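You operate a simulated robot arm through the tools that you are given. There is no shell and no other tool. Be economical: measure what you need, move in short steps, check, and stop when the job is done.

You run a simulated robot arm. Do the job below in one go: nothing can be reset, and whatever is moved stays where it is left.

## Task
Put one of the orange pads from the vise table on top of the teal box there. Stack the pot labelled "grease" from the vise table on top of the pot that says "paste". Stack the box labelled "427" from the top of the low cabinet on top of the box labelled "572". Fetch the purple pot from the fourth shelf from the bottom of the orange rack and stand it on top of the green box. Put the ticket on the white bay. Put the seals box on the shelf of the padded table away on the back of the reel bench. Open the red flap. Do these in any order. Set down upright: purple pot.

Only the result counts: the job must be done as asked and must still hold three seconds after the hand-in. Knocking over, shifting, dropping, spilling or breaking anything else fails it. Lids that push on must go on centred and level and be pressed home; caps that screw on are set level and turned clockwise until they are tight.

## Robot
A 7-joint arm with a two-finger parallel gripper on a trunk, on a base that drives. Base frame: it is fixed to the floor where the robot stands at the start and does not move with it; the origin is under the middle of the robot, x ahead of it, y to its left, z up. Readings come in m, degrees, newtons and seconds.
With the tool pointing down near the work surface it reaches from about 0.1 to 0.7 m from the robot's upright axis, wherever it stands. Its first joint turns from -115.0 to 115.0 degrees. Places, roughly: back of the reel bench (18x113 cm) [-3.16, -6.22, 0.9]; black pot, orange pot, teal pot [0.75, -0.25, 0.75]; box [-0.25, 1, 1]; green box [1.5, -0.25, 0.75]; orange pad (3x6x11 cm) [0.6, -0.2, 0.9]; purple pot [-2, 1.25, 1.5]; red flap [-4.3, -4.9, 0.9]; seals box [-6.25, -3.5, 0.5]; teal box (15x10x8 cm) [1, -0.2, 0.8]; ticket [-6.25, -3.75, 0.25]; white bay [-6.1, -5.6, 0.7]. Payload 3.91 kg.
The tool frame sits at the grasp point between the pads (the TCP): z along the fingers, y along the line on which they close. The tips reach 0.03 m beyond it. The gripper opens to 0.11 m. The fingers are 0.02 m wide and 0.01 m thick; the gripper's body (0.048 by 0.112 m) begins 0.055 m behind the TCP.
Orientation is that of the tool frame in the base frame, as [roll, pitch, yaw] about the fixed x, y, z axes, in that order (R = Rz(yaw) Ry(pitch) Rx(roll)). With the fingers straight down and closing along the base's y, the tool's x points along the base's -x, its y along +y and its z along -z.

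## Interface
- The arm moves only by the tool nudge_tool. Its argument "increments" is text: rows parted by semicolons, each of 7 numbers parted by spaces: the shift along the base's x, y, z in m, then the turn, a rotation vector about the base's x, y, z in degrees, then the opening, from 0 (shut) to 1 (fully open). In form: tx ty tz wx wy wz gripper; .... A call has 1 to 8 rows; each row is the pose to reach, as a shift and turn from the pose commanded when the call began. Rows are played at 5 a second. More than 0.05 m and 8.6 degrees between two rows, or a gripper value outside its range, and nothing of the call is played. Where a pose cannot be reached the arm comes as near as it can. A force on the tool above 40 N (or 10 N above the force at the start of the call, whichever is more), or a blocked arm, ends the call early, and 0.2 s more pass. Each finger travels about 0.153 m/s and halts on what it meets, pressing with about 38 N; the grip force reading is that of the motor and also rises with nothing between the fingers. The clock runs only during rows and for 0.2 s after the last one: add rows that repeat a pose to give the fingers time. The reply holds the time, the measured pose of the TCP, the force on the tool along the base axes, the opening and the grip force, in the units named above and with some noise, with the torque about the TCP (base axes, N m) and any sound that the robot's microphone picked up, and new pictures: "pictures" is both (left out), scene, wrist or none.
- Cameras (640 x 400 px; columns grow to the right, rows downward): "scene" is now at [0.1992, 0.2591, 1.3673]; the picture's right is [0.68, -0.73, 0.00], its down [-0.55, -0.52, -0.65] and it looks along [0.47, 0.44, -0.76] (base axes); focal length 214 px, centre (320, 200). "wrist" rides on the gripper at [0.072, 0.017, -0.103] in the tool frame; the picture's right is [-0.23, 0.97, 0.00], its down [-0.76, -0.18, -0.62] and it looks along [-0.61, -0.14, 0.78] (tool axes); focal length 222 px, centre (320, 200). There is no depth. A picture from a camera that has moved, and an enlarged one, comes with that camera's place and axes in the base frame and with its lens.
- lift_body(by): slides the trunk up (or, below 0, down) by that many m; the arm and the scene camera ride with it, the base frame stays. It gives what a move gives, with no picture.
- roll_base(legs): drives the robot by 1 to 6 legs, each [ahead, left, turn to the left] in m, m and degrees, along the robot's own axes; the way and the turn of a leg run together, so that a leg with both is an arc; at most 1.5 m and 180 degrees a leg. The arm and the cameras ride along, it lands a little off, and it stops where it bumps. It gives what a move gives, and a new picture of the scene camera.
- head_to(pan, tilt): turns the head with the scene camera to pan (to the left, within 80 degrees either way) and tilt (down, from -29 to 69), counted from straight ahead of the robot. It gives what a move gives, and a new picture of the scene camera.
- inspect(camera, box): a new picture of the part [left, top, right, bottom] of that camera's present view, enlarged. No time passes.
- close_job(): hands the job in; it is judged then, once.

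Go step by step. Nothing tells you exact positions but the pictures and the camera data: compare them with the known pose of the tool, close in by small moves and look again before you grip or let go. The budget is 196 turns and 260 pictures, counting those below and the enlarged ones. Unless the task says otherwise, let go and move clear before handing in, and close with one line.

The tools are called by a JSON object that holds its "fn" and its "kwargs". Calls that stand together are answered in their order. nudge_tool: Moves the arm, as the interface text tells. Its arguments: {"type":"object","properties":{"increments":{"type":"string"},"pictures":{"type":"string","enum":["both","scene","wrist","none"]}},"required":["increments"]} The other tools are called the same way: lift_body (by) slides the trunk up or down; roll_base (legs) drives the base; head_to (pan, tilt) turns the head that bears the scene camera; inspect (camera, box) takes an enlarged picture of a part of a camera's view; close_job () hands the job in.

At the start:

```text
t: 0.0
tool_pos: [0.4998, 0.0875, 1.2359]
tcp_rot: [-179.9, 0.0, -180.0]
contact_force: [0.0, -0.2, -0.2]
wrist_torque: [-0.01, 0.0, 0.01]
grip_width: 0.1101
gripper_force: 0.1
trunk travel left (down, up): [-0.725, 0.265]
robot x, y, heading: [-0.0007, -0.0004, 0.0]
head pan, tilt: [43.1, 49.4]
```

scene: 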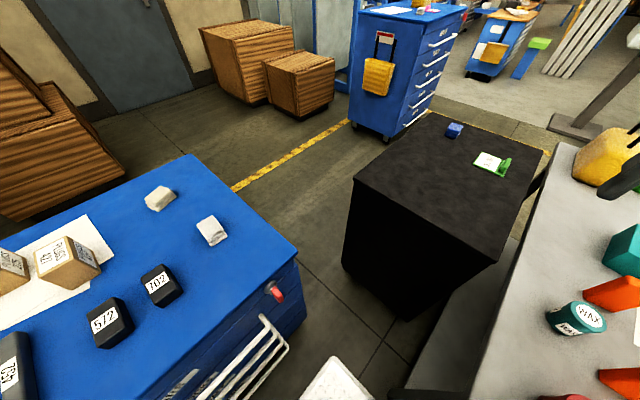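
wrist: 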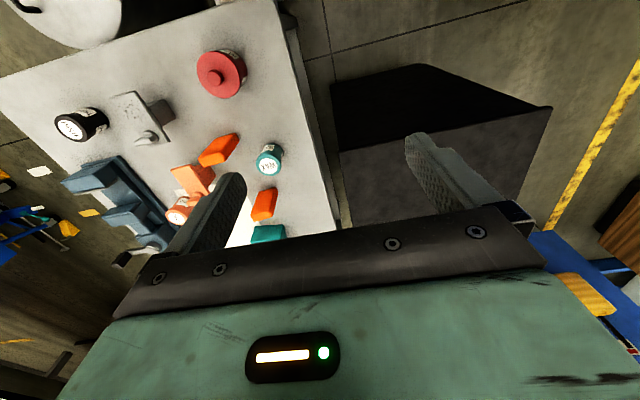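

I see the vise table ahead-right and the blue low cabinet to the left. I first look at the vise table with the head.

{"fn": "head_to", "kwargs": {"pan": -10, "tilt": 45}}

{"fn": "head_to", "kwargs": {"pan": 78, "tilt": 45}}

```text
t: 1.2
tool_pos: [0.5, 0.0869, 1.2347]
tcp_rot: [-180.0, 0.1, 180.0]
contact_force: [-0.3, 0.8, -0.3]
wrist_torque: [0.01, 0.01, 0.0]
grip_width: 0.1098
gripper_force: 0.1
trunk travel left (down, up): [-0.725, 0.265]
robot x, y, heading: [-0.0, 0.0003, 0.1]
head pan, tilt: [-10.0, 45.0]
camera scene: at [0.2227, 0.192, 1.3735], right [-0.17, -0.98, 0.0], down [-0.7, 0.12, -0.71], along [0.7, -0.12, -0.71], focal length 214 px, centre (320, 200)
```

scene: 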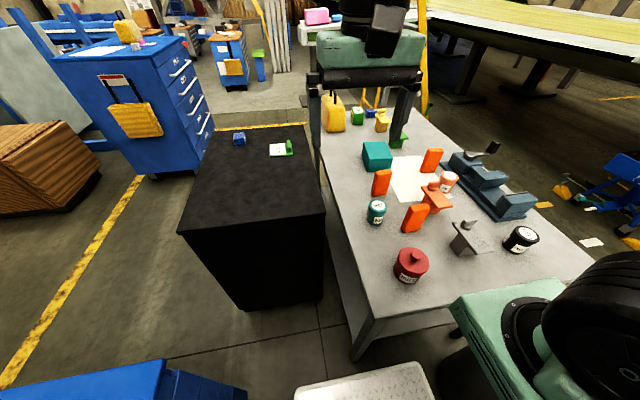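

```text
t: 2.8
tool_pos: [0.4998, 0.0875, 1.2346]
tcp_rot: [-179.9, 0.0, -179.9]
contact_force: [0.1, -0.3, -0.4]
wrist_torque: [0.0, 0.0, -0.04]
grip_width: 0.1099
gripper_force: 0.0
trunk travel left (down, up): [-0.725, 0.265]
robot x, y, heading: [0.0006, -0.0028, -0.0]
head pan, tilt: [78.0, 45.0]
camera scene: at [0.1596, 0.2856, 1.3735], right [0.98, -0.21, 0.0], down [-0.15, -0.69, -0.71], along [0.15, 0.69, -0.71], focal length 214 px, centre (320, 200)
```

scene: 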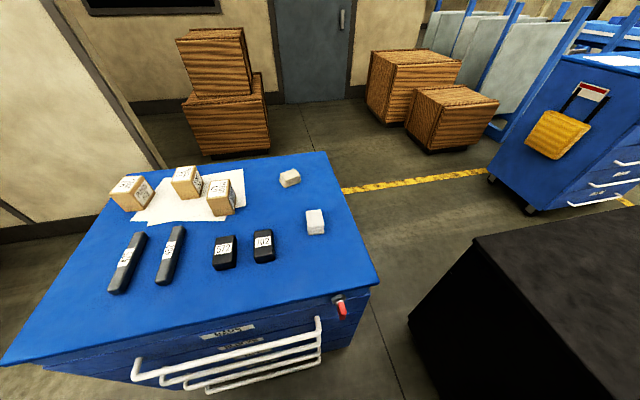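

The cabinet holds several labelled boxes; I enlarge to read the labels.

{"fn": "inspect", "kwargs": {"camera": "scene", "box": [90, 150, 350, 310]}}

{"fn": "head_to", "kwargs": {"pan": -25, "tilt": 45}}

{"fn": "inspect", "kwargs": {"camera": "scene", "box": [180, 80, 500, 280]}}

```text
2.46 times, centred on (220, 230) of scene
camera zoom: at [0.1596, 0.2856, 1.3735], right [0.98, -0.21, 0.0], down [-0.15, -0.69, -0.71], along [0.15, 0.69, -0.71], focal length 528 px, centre (566, 126)
```

zoom: 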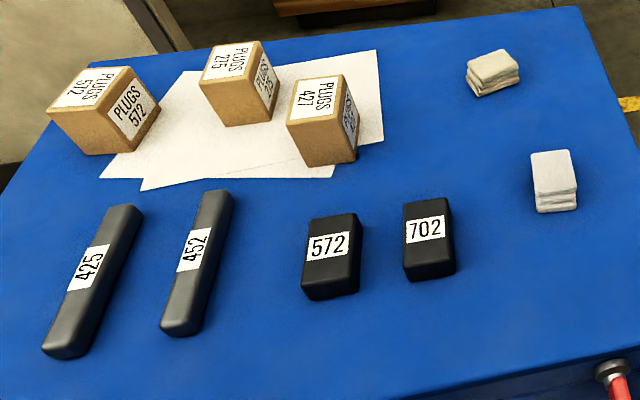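

```text
t: 4.6
tool_pos: [0.4995, 0.087, 1.2343]
tcp_rot: [-180.0, 0.0, -180.0]
contact_force: [-0.9, 0.2, -0.3]
wrist_torque: [0.03, -0.02, -0.03]
grip_width: 0.1099
gripper_force: 0.0
trunk travel left (down, up): [-0.725, 0.265]
robot x, y, heading: [-0.005, -0.0006, 0.3]
head pan, tilt: [-25.0, 45.0]
camera scene: at [0.2164, 0.1717, 1.3735], right [-0.42, -0.91, 0.0], down [-0.64, 0.3, -0.71], along [0.64, -0.3, -0.71], focal length 214 px, centre (320, 200)
```

scene: 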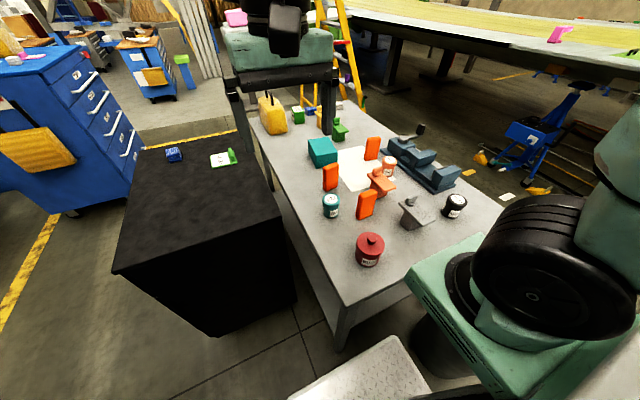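

```text
2.00 times, centred on (340, 180) of scene
camera zoom: at [0.2164, 0.1717, 1.3735], right [-0.42, -0.91, 0.0], down [-0.64, 0.3, -0.71], along [0.64, -0.3, -0.71], focal length 429 px, centre (280, 240)
```

zoom: 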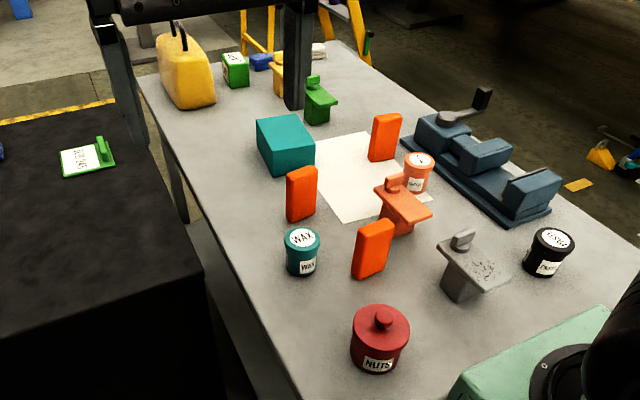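

{"fn": "inspect", "kwargs": {"camera": "scene", "box": [370, 150, 480, 220]}}

{"fn": "inspect", "kwargs": {"camera": "scene", "box": [240, 80, 400, 180]}}

```text
5.71 times, centred on (425, 185) of scene
camera zoom: at [0.2164, 0.1717, 1.3735], right [-0.42, -0.91, 0.0], down [-0.64, 0.3, -0.71], along [0.64, -0.3, -0.71], focal length 1226 px, centre (-280, 286)
```

zoom: 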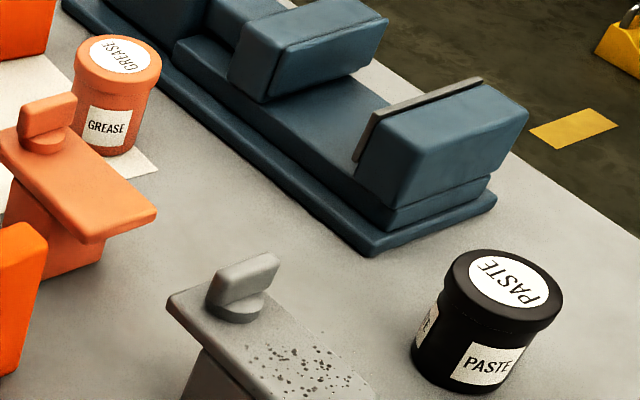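

```text
4.00 times, centred on (320, 130) of scene
camera zoom: at [0.2164, 0.1717, 1.3735], right [-0.42, -0.91, 0.0], down [-0.64, 0.3, -0.71], along [0.64, -0.3, -0.71], focal length 858 px, centre (320, 480)
```

zoom: 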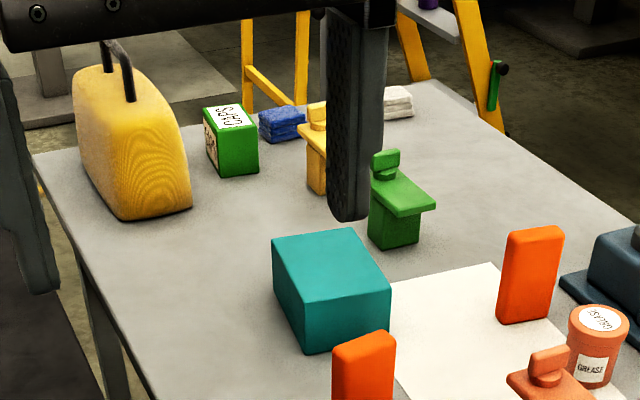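

I identified the pots (orange "grease", black "paste") and the rough table layout. Now I check the surroundings to the right and the floor in front before driving.

{"fn": "head_to", "kwargs": {"pan": -70, "tilt": 40}}

{"fn": "head_to", "kwargs": {"pan": 35, "tilt": 65}}

```text
t: 5.8
tool_pos: [0.4993, 0.0873, 1.2352]
tcp_rot: [179.9, 0.0, 179.9]
contact_force: [-0.6, -1.0, -0.1]
wrist_torque: [0.0, 0.02, 0.04]
grip_width: 0.1101
gripper_force: 0.2
trunk travel left (down, up): [-0.725, 0.265]
robot x, y, heading: [0.0006, -0.0011, -0.1]
head pan, tilt: [-70.0, 40.0]
camera scene: at [0.1718, 0.1262, 1.3807], right [-0.94, -0.34, 0.0], down [-0.22, 0.6, -0.77], along [0.26, -0.72, -0.64], focal length 214 px, centre (320, 200)
```

scene: 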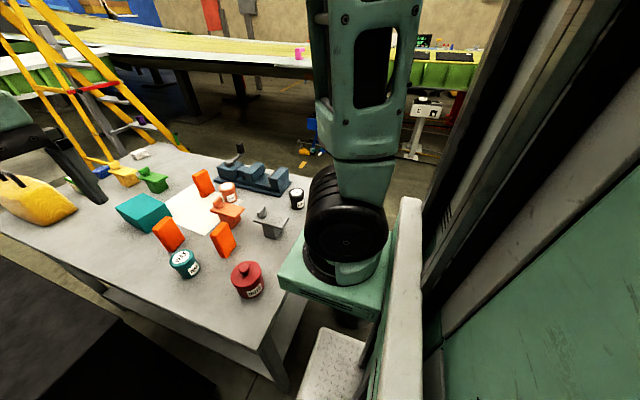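

```text
t: 7.6
tool_pos: [0.4998, 0.0873, 1.2346]
tcp_rot: [-180.0, -0.1, 180.0]
contact_force: [-0.4, 0.2, -0.6]
wrist_torque: [0.03, 0.0, 0.01]
grip_width: 0.1101
gripper_force: 0.2
trunk travel left (down, up): [-0.725, 0.265]
robot x, y, heading: [-0.0025, -0.0044, 0.1]
head pan, tilt: [35.0, 65.0]
camera scene: at [0.1924, 0.2409, 1.3484], right [0.57, -0.82, 0.0], down [-0.74, -0.52, -0.42], along [0.35, 0.24, -0.91], focal length 214 px, centre (320, 200)
```

scene: 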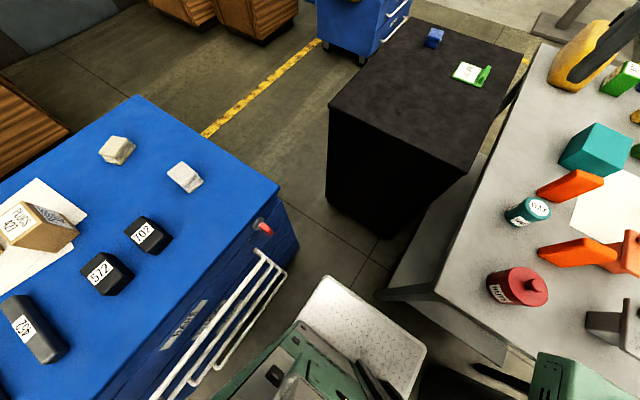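

The white chequer plate is my own base front; the gap between black box and cabinet is too narrow for driving, so I test how far the arm reaches toward the teal box from here at a safe height.

{"fn": "nudge_tool", "kwargs": {"increments": "0.04 -0.03 0 0 0 0 1; 0.08 -0.06 0 0 0 0 1; 0.12 -0.09 0 0 0 0 1; 0.16 -0.12 0 0 0 0 1; 0.20 -0.15 0 0 0 0 1; 0.24 -0.18 0 0 0 0 1; 0.28 -0.21 0 0 0 0 1; 0.32 -0.24 0 0 0 0 1", "pictures": "both"}}

{"fn": "head_to", "kwargs": {"pan": -25, "tilt": 45}}

```text
t: 9.4
tool_pos: [0.8212, -0.153, 1.2332]
tcp_rot: [-180.0, -0.1, 180.0]
contact_force: [-0.1, -0.1, 0.4]
wrist_torque: [-0.02, -0.03, 0.03]
grip_width: 0.1101
gripper_force: 0.1
trunk travel left (down, up): [-0.725, 0.265]
robot x, y, heading: [0.0014, 0.0015, -0.2]
head pan, tilt: [35.0, 65.0]
camera scene: at [0.1918, 0.2412, 1.3485], right [0.57, -0.82, 0.0], down [-0.74, -0.52, -0.42], along [0.35, 0.24, -0.91], focal length 214 px, centre (320, 200)
camera wrist: at [0.7469, -0.1351, 1.3369], right [0.23, 0.97, 0.0], down [0.76, -0.18, 0.62], along [0.61, -0.14, -0.78], focal length 222 px, centre (320, 200)
```

scene: 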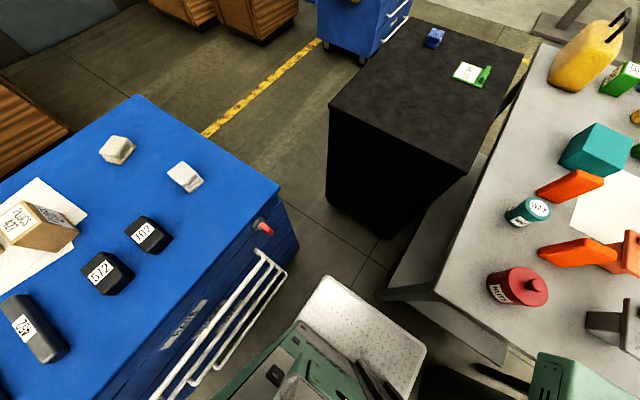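
wrist: 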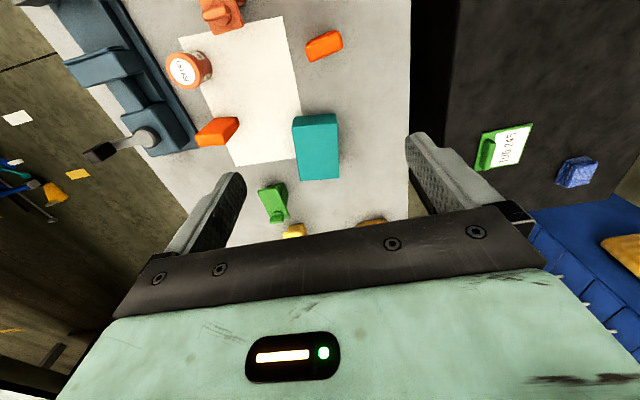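

```text
t: 10.7
tool_pos: [0.8205, -0.1526, 1.2331]
tcp_rot: [-180.0, -0.1, -180.0]
contact_force: [-0.3, -0.6, -0.3]
wrist_torque: [0.05, 0.03, 0.02]
grip_width: 0.1099
gripper_force: 0.0
trunk travel left (down, up): [-0.725, 0.265]
robot x, y, heading: [-0.002, -0.0025, 0.2]
head pan, tilt: [-25.0, 45.0]
camera scene: at [0.2164, 0.1717, 1.3734], right [-0.42, -0.91, 0.0], down [-0.64, 0.3, -0.71], along [0.64, -0.3, -0.71], focal length 214 px, centre (320, 200)
```

scene: 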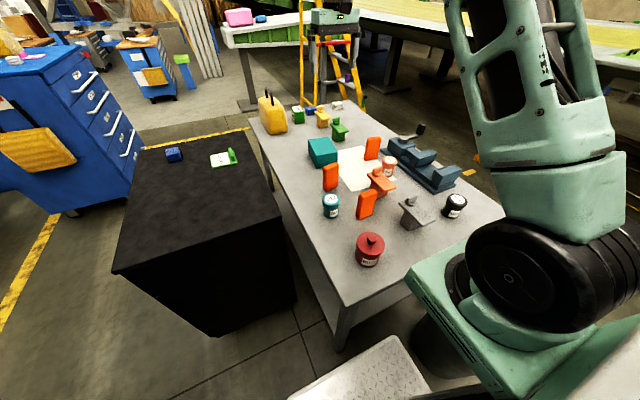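

The arm reaches well past the table middle. Teal box top is about (0.957,-0.19,0.877); pad B stands about (0.77,-0.13). I descend above pad B for a closer look.

{"fn": "nudge_tool", "kwargs": {"increments": "-0.015 0.01 -0.04 0 0 0 1; -0.03 0.02 -0.08 0 0 0 1; -0.05 0.022 -0.12 0 0 0 1; -0.05 0.022 -0.165 0 0 0 1; -0.05 0.022 -0.185 0 0 0 1", "pictures": "both"}}

```text
t: 11.9
tool_pos: [0.7696, -0.1298, 1.0473]
tcp_rot: [-180.0, 0.0, 179.9]
contact_force: [0.4, -0.2, 0.2]
wrist_torque: [-0.02, 0.0, 0.01]
grip_width: 0.1101
gripper_force: 0.1
trunk travel left (down, up): [-0.725, 0.265]
robot x, y, heading: [-0.0037, 0.0007, -0.2]
head pan, tilt: [-25.0, 45.0]
camera scene: at [0.2162, 0.1717, 1.3735], right [-0.42, -0.91, 0.0], down [-0.64, 0.3, -0.71], along [0.64, -0.3, -0.71], focal length 214 px, centre (320, 200)
camera wrist: at [0.6953, -0.1128, 1.1513], right [0.23, 0.97, 0.0], down [0.76, -0.18, 0.62], along [0.61, -0.14, -0.78], focal length 222 px, centre (320, 200)
```

scene: 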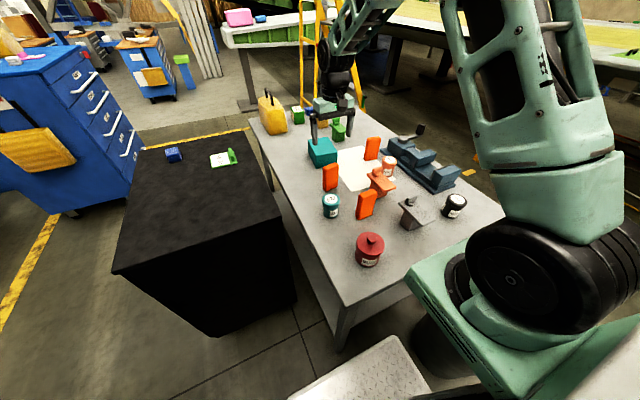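
wrist: 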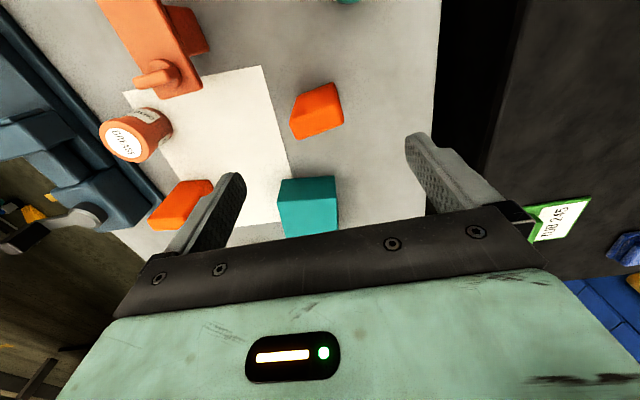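

{"fn": "inspect", "kwargs": {"camera": "wrist", "box": [240, 60, 400, 160]}}

{"fn": "inspect", "kwargs": {"camera": "scene", "box": [290, 120, 410, 220]}}

```text
4.00 times, centred on (320, 110) of wrist
camera zoom: at [0.6953, -0.1128, 1.1513], right [0.23, 0.97, 0.0], down [0.76, -0.18, 0.62], along [0.61, -0.14, -0.78], focal length 888 px, centre (320, 560)
```

zoom: 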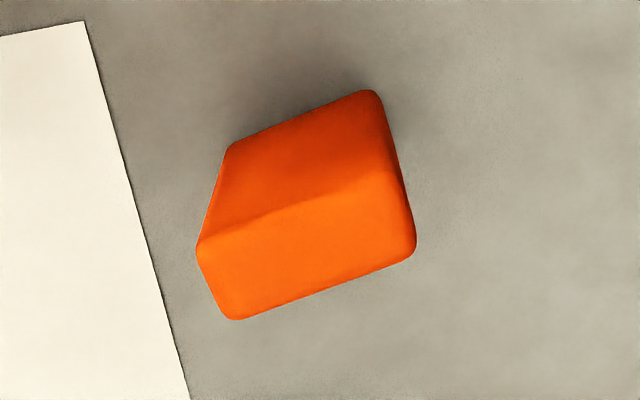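

```text
4.00 times, centred on (350, 170) of scene
camera zoom: at [0.2162, 0.1717, 1.3735], right [-0.42, -0.91, 0.0], down [-0.64, 0.3, -0.71], along [0.64, -0.3, -0.71], focal length 858 px, centre (200, 320)
```

zoom: 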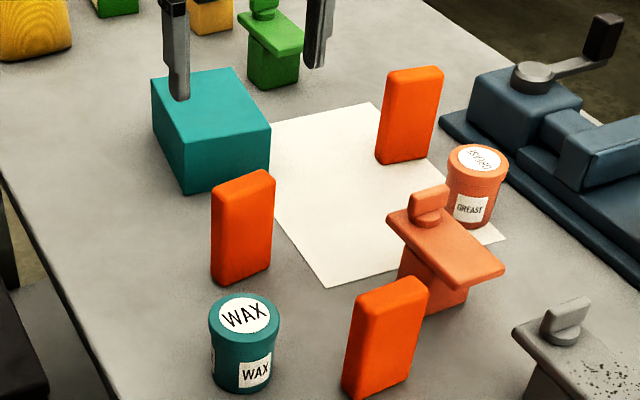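

Pad B's top centre computes to (0.778,-0.1355), its 6 cm side about 7° off the y axis. I align and descend with the fingers open around it.

{"fn": "nudge_tool", "kwargs": {"increments": "0.004 -0.003 0 0 0 4 1; 0.008 -0.005 -0.04 0 0 7 1; 0.008 -0.005 -0.085 0 0 7 1; 0.008 -0.005 -0.125 0 0 7 1; 0.008 -0.005 -0.162 0 0 7 1", "pictures": "both"}}

```text
t: 13.1
tool_pos: [0.7751, -0.1354, 0.8885]
tcp_rot: [-180.0, 0.1, -173.1]
contact_force: [-0.4, -0.2, -0.8]
wrist_torque: [-0.03, -0.03, 0.01]
grip_width: 0.11
gripper_force: 0.0
trunk travel left (down, up): [-0.725, 0.265]
robot x, y, heading: [-0.0032, -0.0023, -0.2]
head pan, tilt: [-25.0, 45.0]
camera scene: at [0.216, 0.1717, 1.3736], right [-0.42, -0.91, 0.0], down [-0.64, 0.3, -0.71], along [0.64, -0.3, -0.71], focal length 214 px, centre (320, 200)
camera wrist: at [0.6996, -0.1268, 0.9916], right [0.11, 0.99, 0.0], down [0.78, -0.08, 0.62], along [0.62, -0.07, -0.78], focal length 222 px, centre (320, 200)
```

scene: 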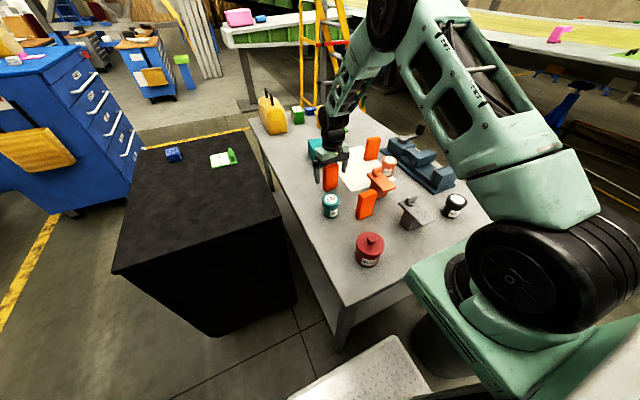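
wrist: 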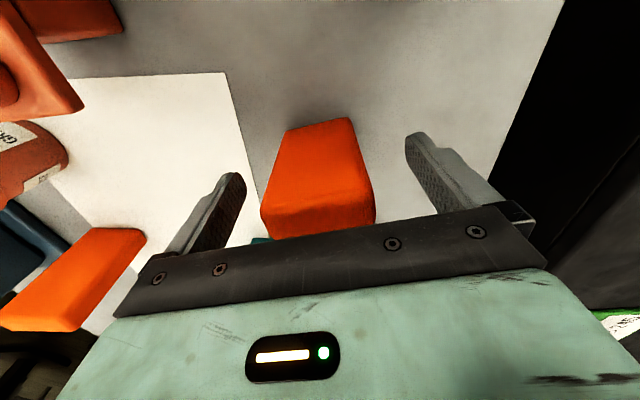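

The pad sits between the fingers. I close and lift.

{"fn": "nudge_tool", "kwargs": {"increments": "0 0 0 0 0 0 0.3; 0 0 0 0 0 0 0.3; 0 0 0 0 0 0 0.3; 0 0 0.04 0 0 0 0.3; 0 0 0.08 0 0 0 0.3; 0 0 0.11 0 0 0 0.3; 0 0 0.13 0 0 0 0.3", "pictures": "both"}}

```text
t: 14.7
tool_pos: [0.7783, -0.1366, 1.0177]
tcp_rot: [-180.0, 0.0, -172.9]
contact_force: [-0.6, 0.1, -1.5]
wrist_torque: [-0.01, 0.03, -0.03]
grip_width: 0.0596
gripper_force: 38.4
trunk travel left (down, up): [-0.725, 0.265]
robot x, y, heading: [-0.0009, -0.0011, 0.2]
head pan, tilt: [-25.0, 45.0]
camera scene: at [0.2166, 0.1717, 1.3734], right [-0.42, -0.91, 0.0], down [-0.64, 0.3, -0.71], along [0.64, -0.3, -0.71], focal length 214 px, centre (320, 200)
camera wrist: at [0.7024, -0.1269, 1.1212], right [0.11, 0.99, 0.0], down [0.78, -0.08, 0.62], along [0.62, -0.07, -0.78], focal length 222 px, centre (320, 200)
```

scene: 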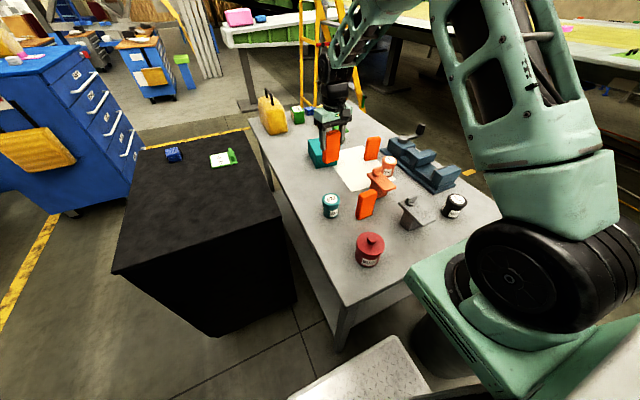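
wrist: 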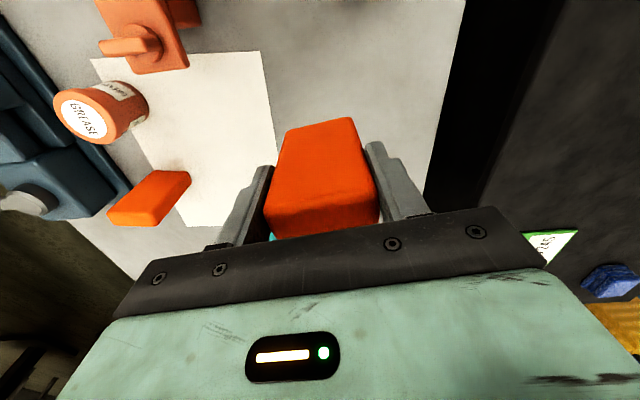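

Held (width 0.06). I carry it over the teal box (centre ≈ (0.96,-0.19), yaw ≈ -8°).

{"fn": "nudge_tool", "kwargs": {"increments": "0.045 -0.014 0 0 0 -4 0.3; 0.09 -0.028 0 0 0 -8 0.3; 0.135 -0.041 0 0 0 -12 0.3; 0.178 -0.0535 0 0 0 -14 0.3; 0.178 -0.0535 0 0 0 -14 0.3", "pictures": "both"}}

{"fn": "inspect", "kwargs": {"camera": "scene", "box": [270, 80, 390, 180]}}

```text
t: 15.9
tool_pos: [0.9371, -0.1877, 1.0179]
tcp_rot: [-179.9, 0.0, 173.0]
contact_force: [0.8, -0.3, 0.1]
wrist_torque: [0.0, -0.02, 0.0]
grip_width: 0.0594
gripper_force: 38.3
out of reach, approached as far as the arm can: row 4, 5
trunk travel left (down, up): [-0.725, 0.265]
robot x, y, heading: [-0.0003, -0.0013, 0.3]
head pan, tilt: [-25.0, 45.0]
camera scene: at [0.2158, 0.1719, 1.3735], right [-0.42, -0.91, 0.0], down [-0.64, 0.3, -0.71], along [0.64, -0.3, -0.71], focal length 214 px, centre (320, 200)
camera wrist: at [0.8652, -0.1618, 1.1214], right [0.34, 0.94, 0.0], down [0.73, -0.27, 0.62], along [0.58, -0.22, -0.78], focal length 222 px, centre (320, 200)
```

scene: 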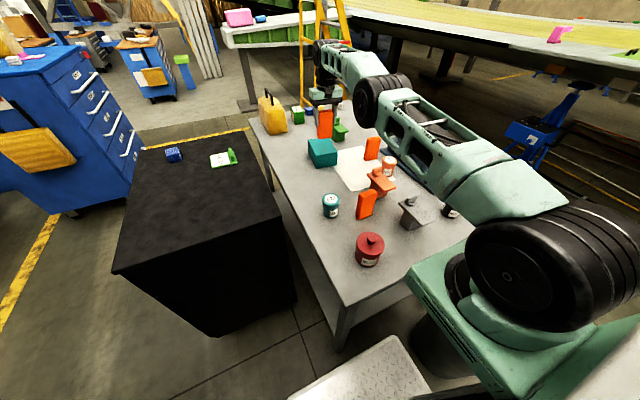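
wrist: 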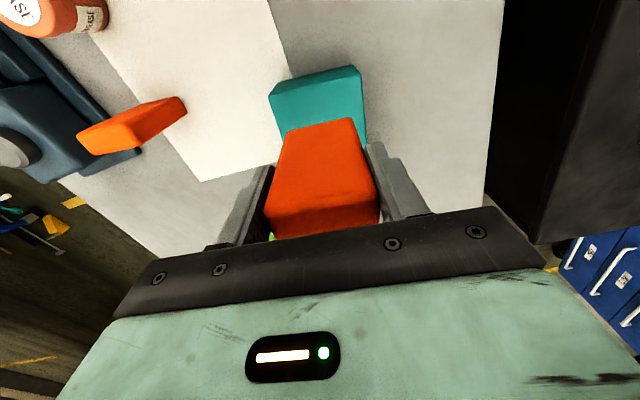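

```text
4.00 times, centred on (330, 130) of scene
camera zoom: at [0.2158, 0.1719, 1.3735], right [-0.42, -0.91, 0.0], down [-0.64, 0.3, -0.71], along [0.64, -0.3, -0.71], focal length 858 px, centre (280, 480)
```

zoom: 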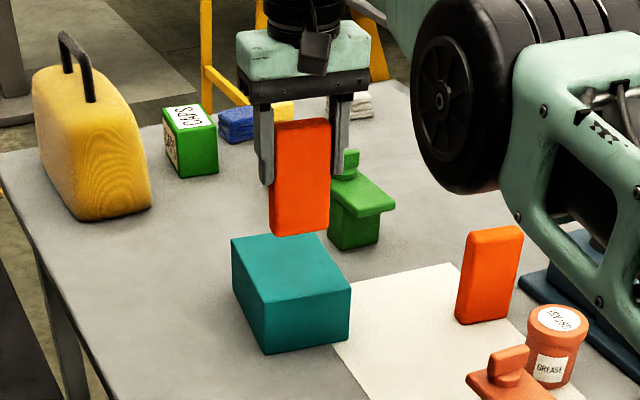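

The pad hovers over the teal box, 2–3 cm near-side of centre, which fits comfortably. I lower it with the trunk to keep the arm posture.

{"fn": "lift_body", "kwargs": {"by": -0.043}}

{"fn": "inspect", "kwargs": {"camera": "scene", "box": [280, 90, 380, 170]}}

```text
t: 16.7
tool_pos: [0.9383, -0.1891, 0.9751]
tcp_rot: [-179.9, 0.0, 173.0]
contact_force: [-0.3, 0.2, -1.9]
wrist_torque: [0.02, -0.02, 0.0]
grip_width: 0.0598
gripper_force: 37.6
trunk travel left (down, up): [-0.682, 0.308]
robot x, y, heading: [-0.0002, 0.0005, 0.2]
head pan, tilt: [-25.0, 45.0]
```

```text
5.00 times, centred on (330, 130) of scene
camera zoom: at [0.2165, 0.1717, 1.3304], right [-0.42, -0.91, 0.0], down [-0.64, 0.3, -0.71], along [0.64, -0.3, -0.71], focal length 1072 px, centre (270, 550)
```

zoom: 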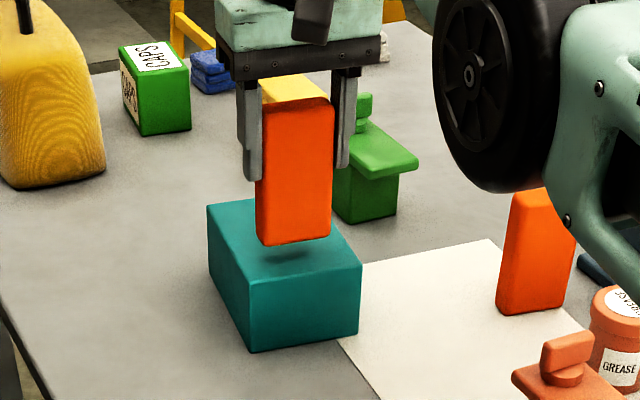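

{"fn": "lift_body", "kwargs": {"by": -0.006}}

{"fn": "inspect", "kwargs": {"camera": "scene", "box": [290, 90, 370, 150]}}

```text
t: 17.3
tool_pos: [0.9372, -0.1883, 0.967]
tcp_rot: [-179.9, -0.1, 173.0]
contact_force: [0.4, -0.5, -0.6]
wrist_torque: [-0.01, 0.03, -0.02]
grip_width: 0.0593
gripper_force: 37.9
trunk travel left (down, up): [-0.676, 0.314]
robot x, y, heading: [-0.0001, 0.0009, 0.2]
head pan, tilt: [-25.0, 45.0]
```

```text
6.67 times, centred on (330, 120) of scene
camera zoom: at [0.2165, 0.1717, 1.3244], right [-0.42, -0.91, 0.0], down [-0.64, 0.3, -0.71], along [0.64, -0.3, -0.71], focal length 1430 px, centre (253, 733)
```

zoom: 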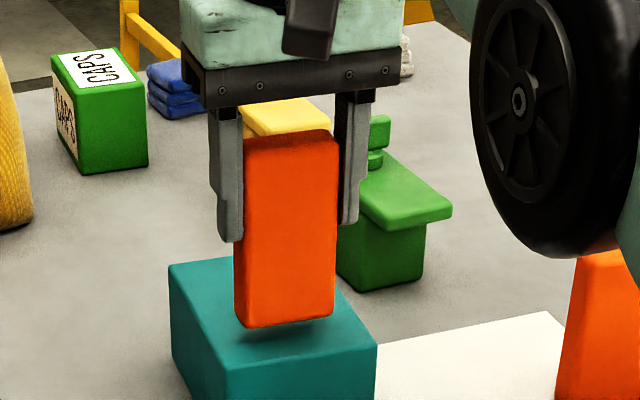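

{"fn": "lift_body", "kwargs": {"by": -0.005}}

{"fn": "inspect", "kwargs": {"camera": "scene", "box": [290, 90, 370, 150]}}

```text
t: 17.8
tool_pos: [0.9369, -0.1881, 0.963]
tcp_rot: [-179.9, 0.0, 172.9]
contact_force: [-0.1, 0.1, -0.5]
wrist_torque: [-0.01, 0.0, 0.02]
grip_width: 0.0597
gripper_force: 37.5
trunk travel left (down, up): [-0.671, 0.319]
robot x, y, heading: [0.0013, -0.0026, 0.1]
head pan, tilt: [-25.0, 45.0]
```

```text
6.67 times, centred on (330, 120) of scene
camera zoom: at [0.2165, 0.1717, 1.3194], right [-0.42, -0.91, 0.0], down [-0.64, 0.3, -0.71], along [0.64, -0.3, -0.71], focal length 1430 px, centre (253, 733)
```

zoom: 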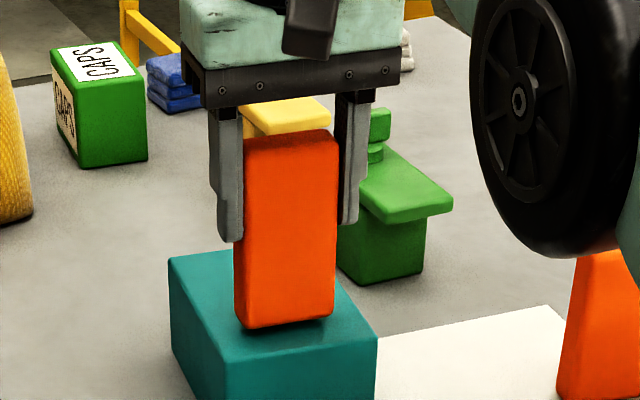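

{"fn": "lift_body", "kwargs": {"by": -0.003}}

{"fn": "lift_body", "kwargs": {"by": -0.002}}

{"fn": "inspect", "kwargs": {"camera": "scene", "box": [300, 110, 360, 150]}}

```text
t: 18.4
tool_pos: [0.9375, -0.1892, 0.9605]
tcp_rot: [179.9, -0.1, 172.9]
contact_force: [0.6, 0.2, -0.9]
wrist_torque: [0.0, -0.01, -0.02]
grip_width: 0.0597
gripper_force: 37.8
trunk travel left (down, up): [-0.668, 0.322]
robot x, y, heading: [-0.0026, -0.001, 0.2]
head pan, tilt: [-25.0, 45.0]
```

```text
t: 18.9
tool_pos: [0.9384, -0.1876, 0.9583]
tcp_rot: [-179.9, 0.1, 172.9]
contact_force: [-0.3, 1.2, 0.3]
wrist_torque: [-0.01, 0.01, 0.05]
grip_width: 0.0597
gripper_force: 37.7
trunk travel left (down, up): [-0.666, 0.324]
robot x, y, heading: [-0.0011, 0.0031, -0.1]
head pan, tilt: [-25.0, 45.0]
```

```text
10.00 times, centred on (330, 130) of scene
camera zoom: at [0.2165, 0.1717, 1.3144], right [-0.42, -0.91, 0.0], down [-0.64, 0.3, -0.71], along [0.64, -0.3, -0.71], focal length 2145 px, centre (220, 900)
```

zoom: 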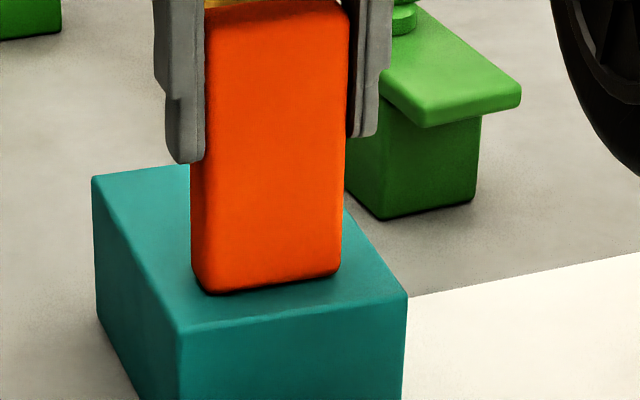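

{"fn": "lift_body", "kwargs": {"by": -0.002}}

{"fn": "lift_body", "kwargs": {"by": -0.002}}

```text
t: 19.4
tool_pos: [0.9369, -0.1882, 0.9582]
tcp_rot: [179.9, 0.1, 173.0]
contact_force: [-2.5, -0.4, 7.2]
wrist_torque: [0.13, 0.12, 0.02]
grip_width: 0.0595
gripper_force: 38.0
trunk travel left (down, up): [-0.664, 0.326]
robot x, y, heading: [-0.0018, -0.0015, 0.0]
head pan, tilt: [-25.0, 45.0]
```

```text
t: 19.9
tool_pos: [0.9376, -0.1888, 0.9572]
tcp_rot: [179.9, 0.3, 173.0]
contact_force: [-1.4, -0.4, 22.9]
wrist_torque: [0.12, 0.19, 0.01]
grip_width: 0.0596
gripper_force: 37.8
trunk travel left (down, up): [-0.662, 0.328]
robot x, y, heading: [0.0024, -0.0008, -0.1]
head pan, tilt: [-25.0, 45.0]
```

Contact made. I ease off slightly, open, and rise straight up.

{"fn": "lift_body", "kwargs": {"by": 0.003}}

{"fn": "nudge_tool", "kwargs": {"increments": "0 0 0 0 0 0 0.75; 0 0 0 0 0 0 0.75; 0 0 0 0 0 0 0.75", "pictures": "none"}}

{"fn": "lift_body", "kwargs": {"by": 0.12}}

{"fn": "inspect", "kwargs": {"camera": "scene", "box": [260, 80, 500, 230]}}

```text
t: 20.4
tool_pos: [0.9365, -0.1877, 0.9581]
tcp_rot: [-180.0, 0.1, 172.9]
contact_force: [3.0, -0.8, 15.3]
wrist_torque: [-0.01, -0.39, 0.02]
grip_width: 0.0597
gripper_force: 37.9
trunk travel left (down, up): [-0.665, 0.325]
robot x, y, heading: [0.0013, 0.0013, -0.3]
head pan, tilt: [-25.0, 45.0]
```

```text
t: 21.2
tool_pos: [0.9378, -0.1884, 0.9573]
tcp_rot: [-180.0, 0.1, 173.0]
contact_force: [-0.6, 0.0, 0.6]
wrist_torque: [0.02, 0.0, -0.01]
grip_width: 0.0824
gripper_force: 0.0
trunk travel left (down, up): [-0.665, 0.325]
robot x, y, heading: [0.0031, 0.001, 0.1]
head pan, tilt: [-25.0, 45.0]
```

```text
t: 22.7
tool_pos: [0.9369, -0.1884, 1.0773]
tcp_rot: [179.9, 0.0, 173.0]
contact_force: [0.3, 0.1, 0.0]
wrist_torque: [0.01, -0.01, 0.0]
grip_width: 0.0825
gripper_force: 0.0
trunk travel left (down, up): [-0.785, 0.205]
robot x, y, heading: [-0.0011, -0.0019, 0.2]
head pan, tilt: [-25.0, 45.0]
```

```text
2.67 times, centred on (380, 155) of scene
camera zoom: at [0.2164, 0.1717, 1.4334], right [-0.42, -0.91, 0.0], down [-0.64, 0.3, -0.71], along [0.64, -0.3, -0.71], focal length 572 px, centre (160, 320)
```

zoom: 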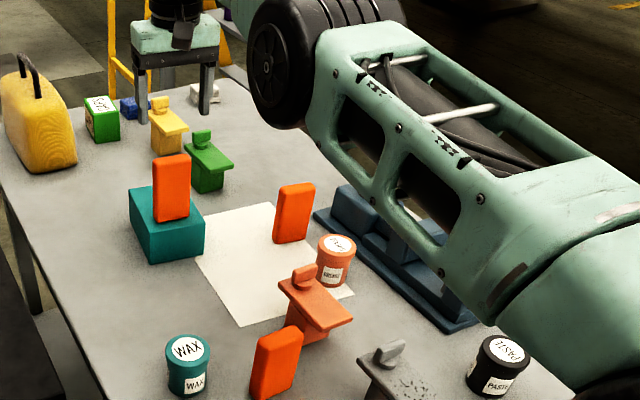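

Pad placed on the teal box. Next: the grease pot at about (0.753,-0.385, top 0.88). I move above it.

{"fn": "nudge_tool", "kwargs": {"increments": "-0.03 -0.033 0 0 0 1 1; -0.06 -0.066 0 0 0 2 1; -0.09 -0.1 0 0 0 3 1; -0.12 -0.133 0 0 0 4 1; -0.15 -0.165 0 0 0 5 1; -0.184 -0.197 0 0 0 7 1; -0.184 -0.197 -0.03 0 0 7 1", "pictures": "both"}}

{"fn": "inspect", "kwargs": {"camera": "wrist", "box": [200, 40, 440, 190]}}

```text
t: 24.3
tool_pos: [0.7542, -0.3873, 1.0461]
tcp_rot: [180.0, 0.0, -180.0]
contact_force: [-0.2, -0.4, -0.2]
wrist_torque: [0.03, -0.03, 0.01]
grip_width: 0.11
gripper_force: 0.0
trunk travel left (down, up): [-0.785, 0.205]
robot x, y, heading: [0.0002, -0.0004, -0.2]
head pan, tilt: [-25.0, 45.0]
camera scene: at [0.2162, 0.1717, 1.4335], right [-0.42, -0.91, 0.0], down [-0.64, 0.3, -0.71], along [0.64, -0.3, -0.71], focal length 214 px, centre (320, 200)
camera wrist: at [0.6799, -0.3688, 1.1493], right [0.23, 0.97, 0.0], down [0.76, -0.18, 0.62], along [0.61, -0.14, -0.78], focal length 222 px, centre (320, 200)
```

scene: 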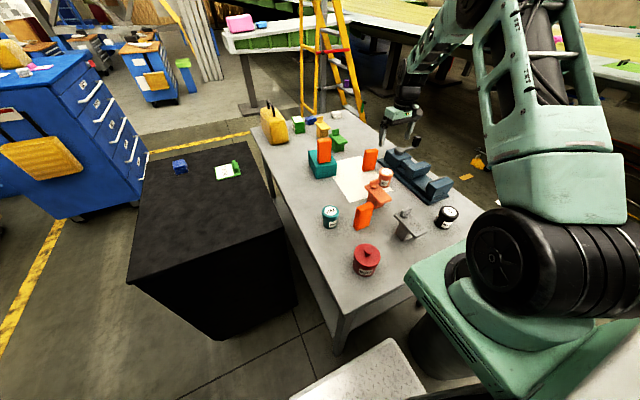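
wrist: 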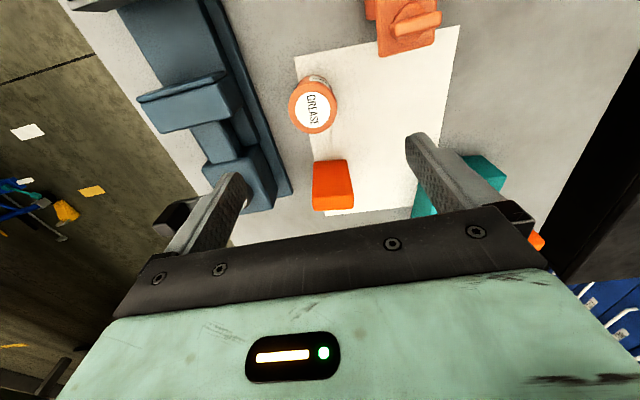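

```text
2.67 times, centred on (320, 115) of wrist
camera zoom: at [0.6799, -0.3688, 1.1493], right [0.23, 0.97, 0.0], down [0.76, -0.18, 0.62], along [0.61, -0.14, -0.78], focal length 592 px, centre (320, 427)
```

zoom: 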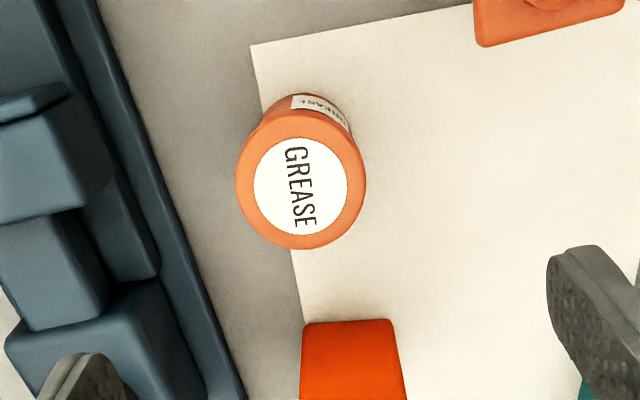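

Grease lid centre is (0.760,-0.3955), Ø≈6 cm; clearance to the vise is sufficient with the gripper at 0.8 opening. I descend and check.

{"fn": "nudge_tool", "kwargs": {"increments": "0.006 -0.008 -0.03 0 0 0 0.8; 0.006 -0.008 -0.075 0 0 0 0.8; 0.006 -0.008 -0.12 0 0 0 0.8; 0.006 -0.008 -0.16 0 0 0 0.8; 0.006 -0.008 -0.181 0 0 0 0.8", "pictures": "wrist"}}

```text
t: 25.5
tool_pos: [0.7578, -0.3923, 0.8657]
tcp_rot: [179.9, 0.0, 179.9]
contact_force: [-0.1, 0.1, 0.2]
wrist_torque: [0.01, 0.0, 0.03]
grip_width: 0.0878
gripper_force: 0.1
trunk travel left (down, up): [-0.785, 0.205]
robot x, y, heading: [-0.0009, 0.0011, -0.2]
head pan, tilt: [-25.0, 45.0]
camera wrist: at [0.6836, -0.3754, 0.9691], right [0.23, 0.97, 0.0], down [0.76, -0.18, 0.62], along [0.61, -0.14, -0.78], focal length 222 px, centre (320, 200)
```

wrist: 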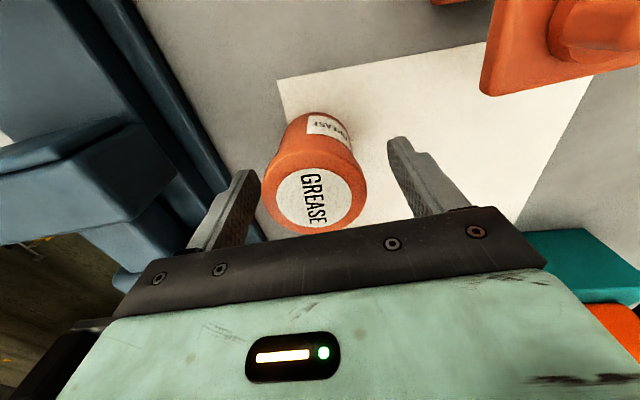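

{"fn": "nudge_tool", "kwargs": {"increments": "-0.002 -0.003 0 0 0 0 0.8; -0.002 -0.003 0 0 0 0 0.3; -0.002 -0.003 0 0 0 0 0.3; -0.002 -0.003 0 0 0 0 0.3; -0.002 -0.003 0.04 0 0 0 0.3; -0.002 -0.003 0.08 0 0 0 0.3; -0.002 -0.003 0.12 0 0 0 0.3; -0.002 -0.003 0.16 0 0 0 0.3", "pictures": "both"}}

{"fn": "inspect", "kwargs": {"camera": "scene", "box": [340, 110, 500, 250]}}

```text
t: 27.3
tool_pos: [0.7579, -0.3966, 1.0242]
tcp_rot: [-180.0, 0.0, 180.0]
contact_force: [0.1, -0.2, -1.9]
wrist_torque: [-0.02, 0.01, 0.0]
grip_width: 0.0588
gripper_force: 38.0
trunk travel left (down, up): [-0.785, 0.205]
robot x, y, heading: [-0.0019, 0.0013, -0.1]
head pan, tilt: [-25.0, 45.0]
camera scene: at [0.2167, 0.1714, 1.4334], right [-0.42, -0.91, 0.0], down [-0.64, 0.3, -0.71], along [0.64, -0.3, -0.71], focal length 214 px, centre (320, 200)
camera wrist: at [0.6842, -0.3785, 1.1271], right [0.23, 0.97, 0.0], down [0.76, -0.18, 0.62], along [0.61, -0.14, -0.78], focal length 222 px, centre (320, 200)
```

scene: 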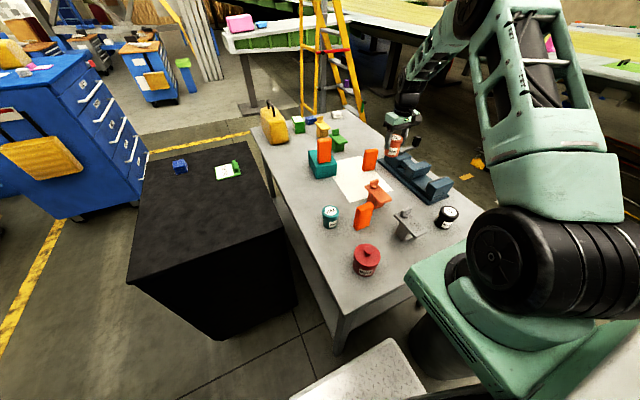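
wrist: 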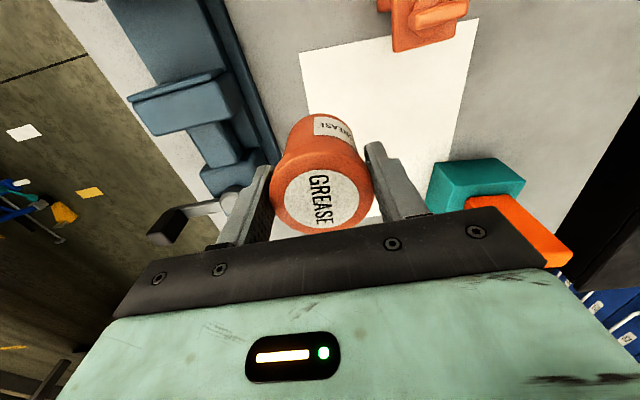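

```text
2.86 times, centred on (420, 180) of scene
camera zoom: at [0.2167, 0.1714, 1.4334], right [-0.42, -0.91, 0.0], down [-0.64, 0.3, -0.71], along [0.64, -0.3, -0.71], focal length 613 px, centre (34, 257)
```

zoom: 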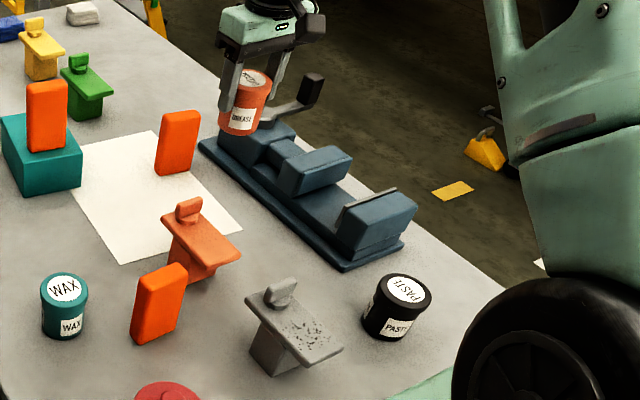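

Grease pot held. I move near the paste pot to measure its lid from above before stacking.

{"fn": "nudge_tool", "kwargs": {"increments": "-0.045 0.008 0 0 0 0 0.3; -0.09 0.016 0 0 0 0 0.3; -0.135 0.024 0 0 0 0 0.3; -0.18 0.032 0 0 0 0 0.3; -0.225 0.04 0 0 0 0 0.3; -0.265 0.047 0 0 0 0 0.3; -0.278 0.047 0 0 0 0 0.3", "pictures": "both"}}

{"fn": "inspect", "kwargs": {"camera": "wrist", "box": [120, 30, 360, 180]}}

```text
t: 28.9
tool_pos: [0.4763, -0.3511, 1.0268]
tcp_rot: [180.0, 0.0, -180.0]
contact_force: [0.3, -0.2, -1.4]
wrist_torque: [-0.01, 0.02, -0.02]
grip_width: 0.0586
gripper_force: 38.0
trunk travel left (down, up): [-0.785, 0.205]
robot x, y, heading: [0.0021, 0.0014, -0.1]
head pan, tilt: [-25.0, 45.0]
camera scene: at [0.2166, 0.1717, 1.4334], right [-0.42, -0.91, 0.0], down [-0.64, 0.3, -0.71], along [0.64, -0.3, -0.71], focal length 214 px, centre (320, 200)
camera wrist: at [0.4022, -0.3325, 1.1304], right [0.23, 0.97, 0.0], down [0.76, -0.18, 0.62], along [0.61, -0.14, -0.78], focal length 222 px, centre (320, 200)
```

scene: 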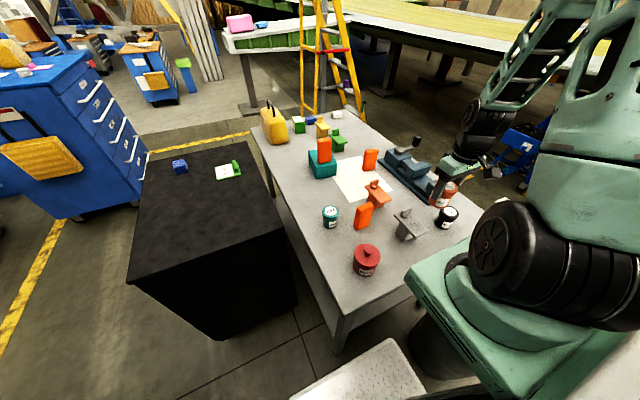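
wrist: 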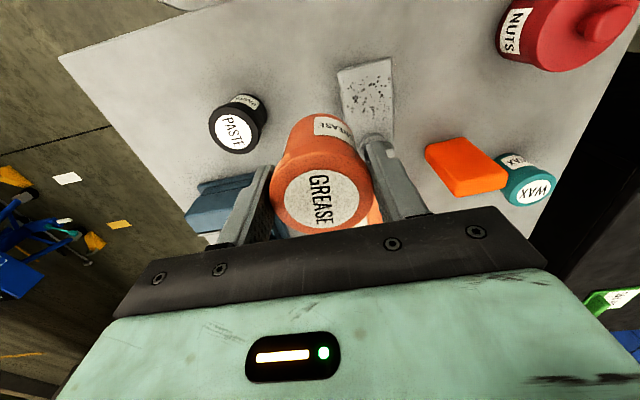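

```text
2.67 times, centred on (240, 105) of wrist
camera zoom: at [0.4022, -0.3325, 1.1304], right [0.23, 0.97, 0.0], down [0.76, -0.18, 0.62], along [0.61, -0.14, -0.78], focal length 592 px, centre (533, 453)
```

zoom: 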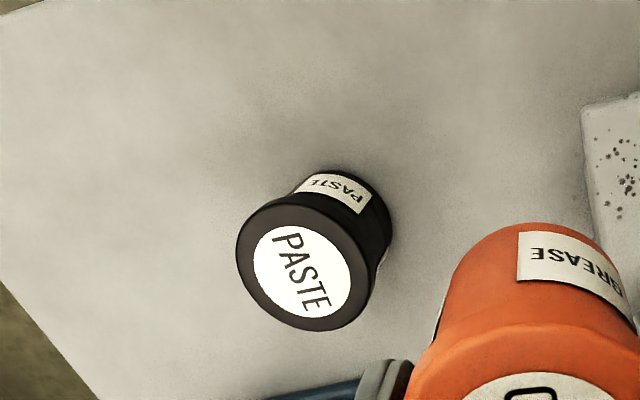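

Paste lid centre computes to about (0.482,-0.459,0.87). I move above it and come down partway.

{"fn": "nudge_tool", "kwargs": {"increments": "0.003 -0.04 0 0 0 0 0.3; 0.006 -0.08 0 0 0 0 0.3; 0.006 -0.1085 0 0 0 0 0.3; 0.006 -0.1085 -0.04 0 0 0 0.3; 0.006 -0.1085 -0.075 0 0 0 0.3", "pictures": "wrist"}}

{"fn": "head_to", "kwargs": {"pan": -45, "tilt": 45}}

{"fn": "inspect", "kwargs": {"camera": "scene", "box": [330, 120, 450, 220]}}

```text
t: 30.1
tool_pos: [0.4861, -0.4552, 0.9513]
tcp_rot: [-179.9, 0.0, -179.9]
contact_force: [-0.8, -0.6, -1.8]
wrist_torque: [-0.02, -0.01, 0.02]
grip_width: 0.059
gripper_force: 38.3
trunk travel left (down, up): [-0.785, 0.205]
robot x, y, heading: [0.0009, -0.0008, 0.0]
head pan, tilt: [-25.0, 45.0]
camera wrist: at [0.412, -0.4374, 1.0546], right [0.23, 0.97, 0.0], down [0.76, -0.18, 0.62], along [0.61, -0.14, -0.78], focal length 222 px, centre (320, 200)
```

wrist: 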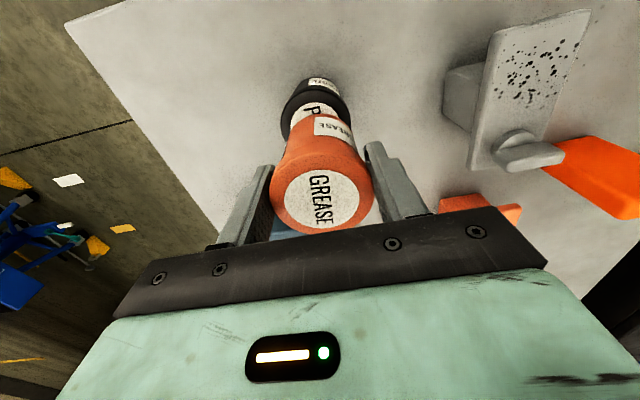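

```text
t: 31.0
tool_pos: [0.4855, -0.4554, 0.9514]
tcp_rot: [-180.0, 0.1, -179.9]
contact_force: [0.3, 0.4, -1.1]
wrist_torque: [0.01, 0.04, -0.02]
grip_width: 0.0584
gripper_force: 38.3
trunk travel left (down, up): [-0.785, 0.205]
robot x, y, heading: [-0.0007, -0.001, -0.1]
head pan, tilt: [-45.0, 45.0]
camera scene: at [0.2003, 0.1485, 1.4335], right [-0.71, -0.71, 0.0], down [-0.5, 0.5, -0.71], along [0.5, -0.5, -0.71], focal length 214 px, centre (320, 200)
```

scene: 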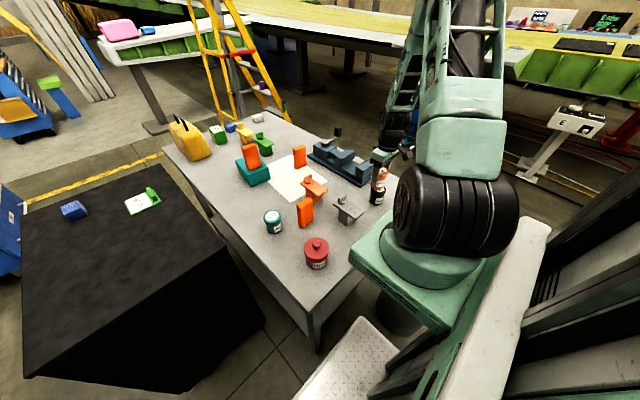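

```text
4.00 times, centred on (390, 170) of scene
camera zoom: at [0.2003, 0.1485, 1.4335], right [-0.71, -0.71, 0.0], down [-0.5, 0.5, -0.71], along [0.5, -0.5, -0.71], focal length 858 px, centre (40, 320)
```

zoom: 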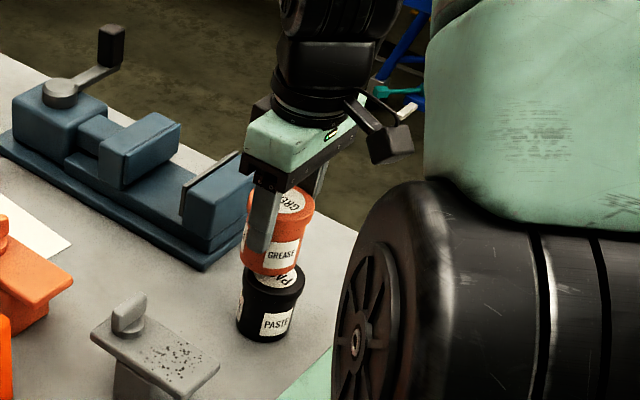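

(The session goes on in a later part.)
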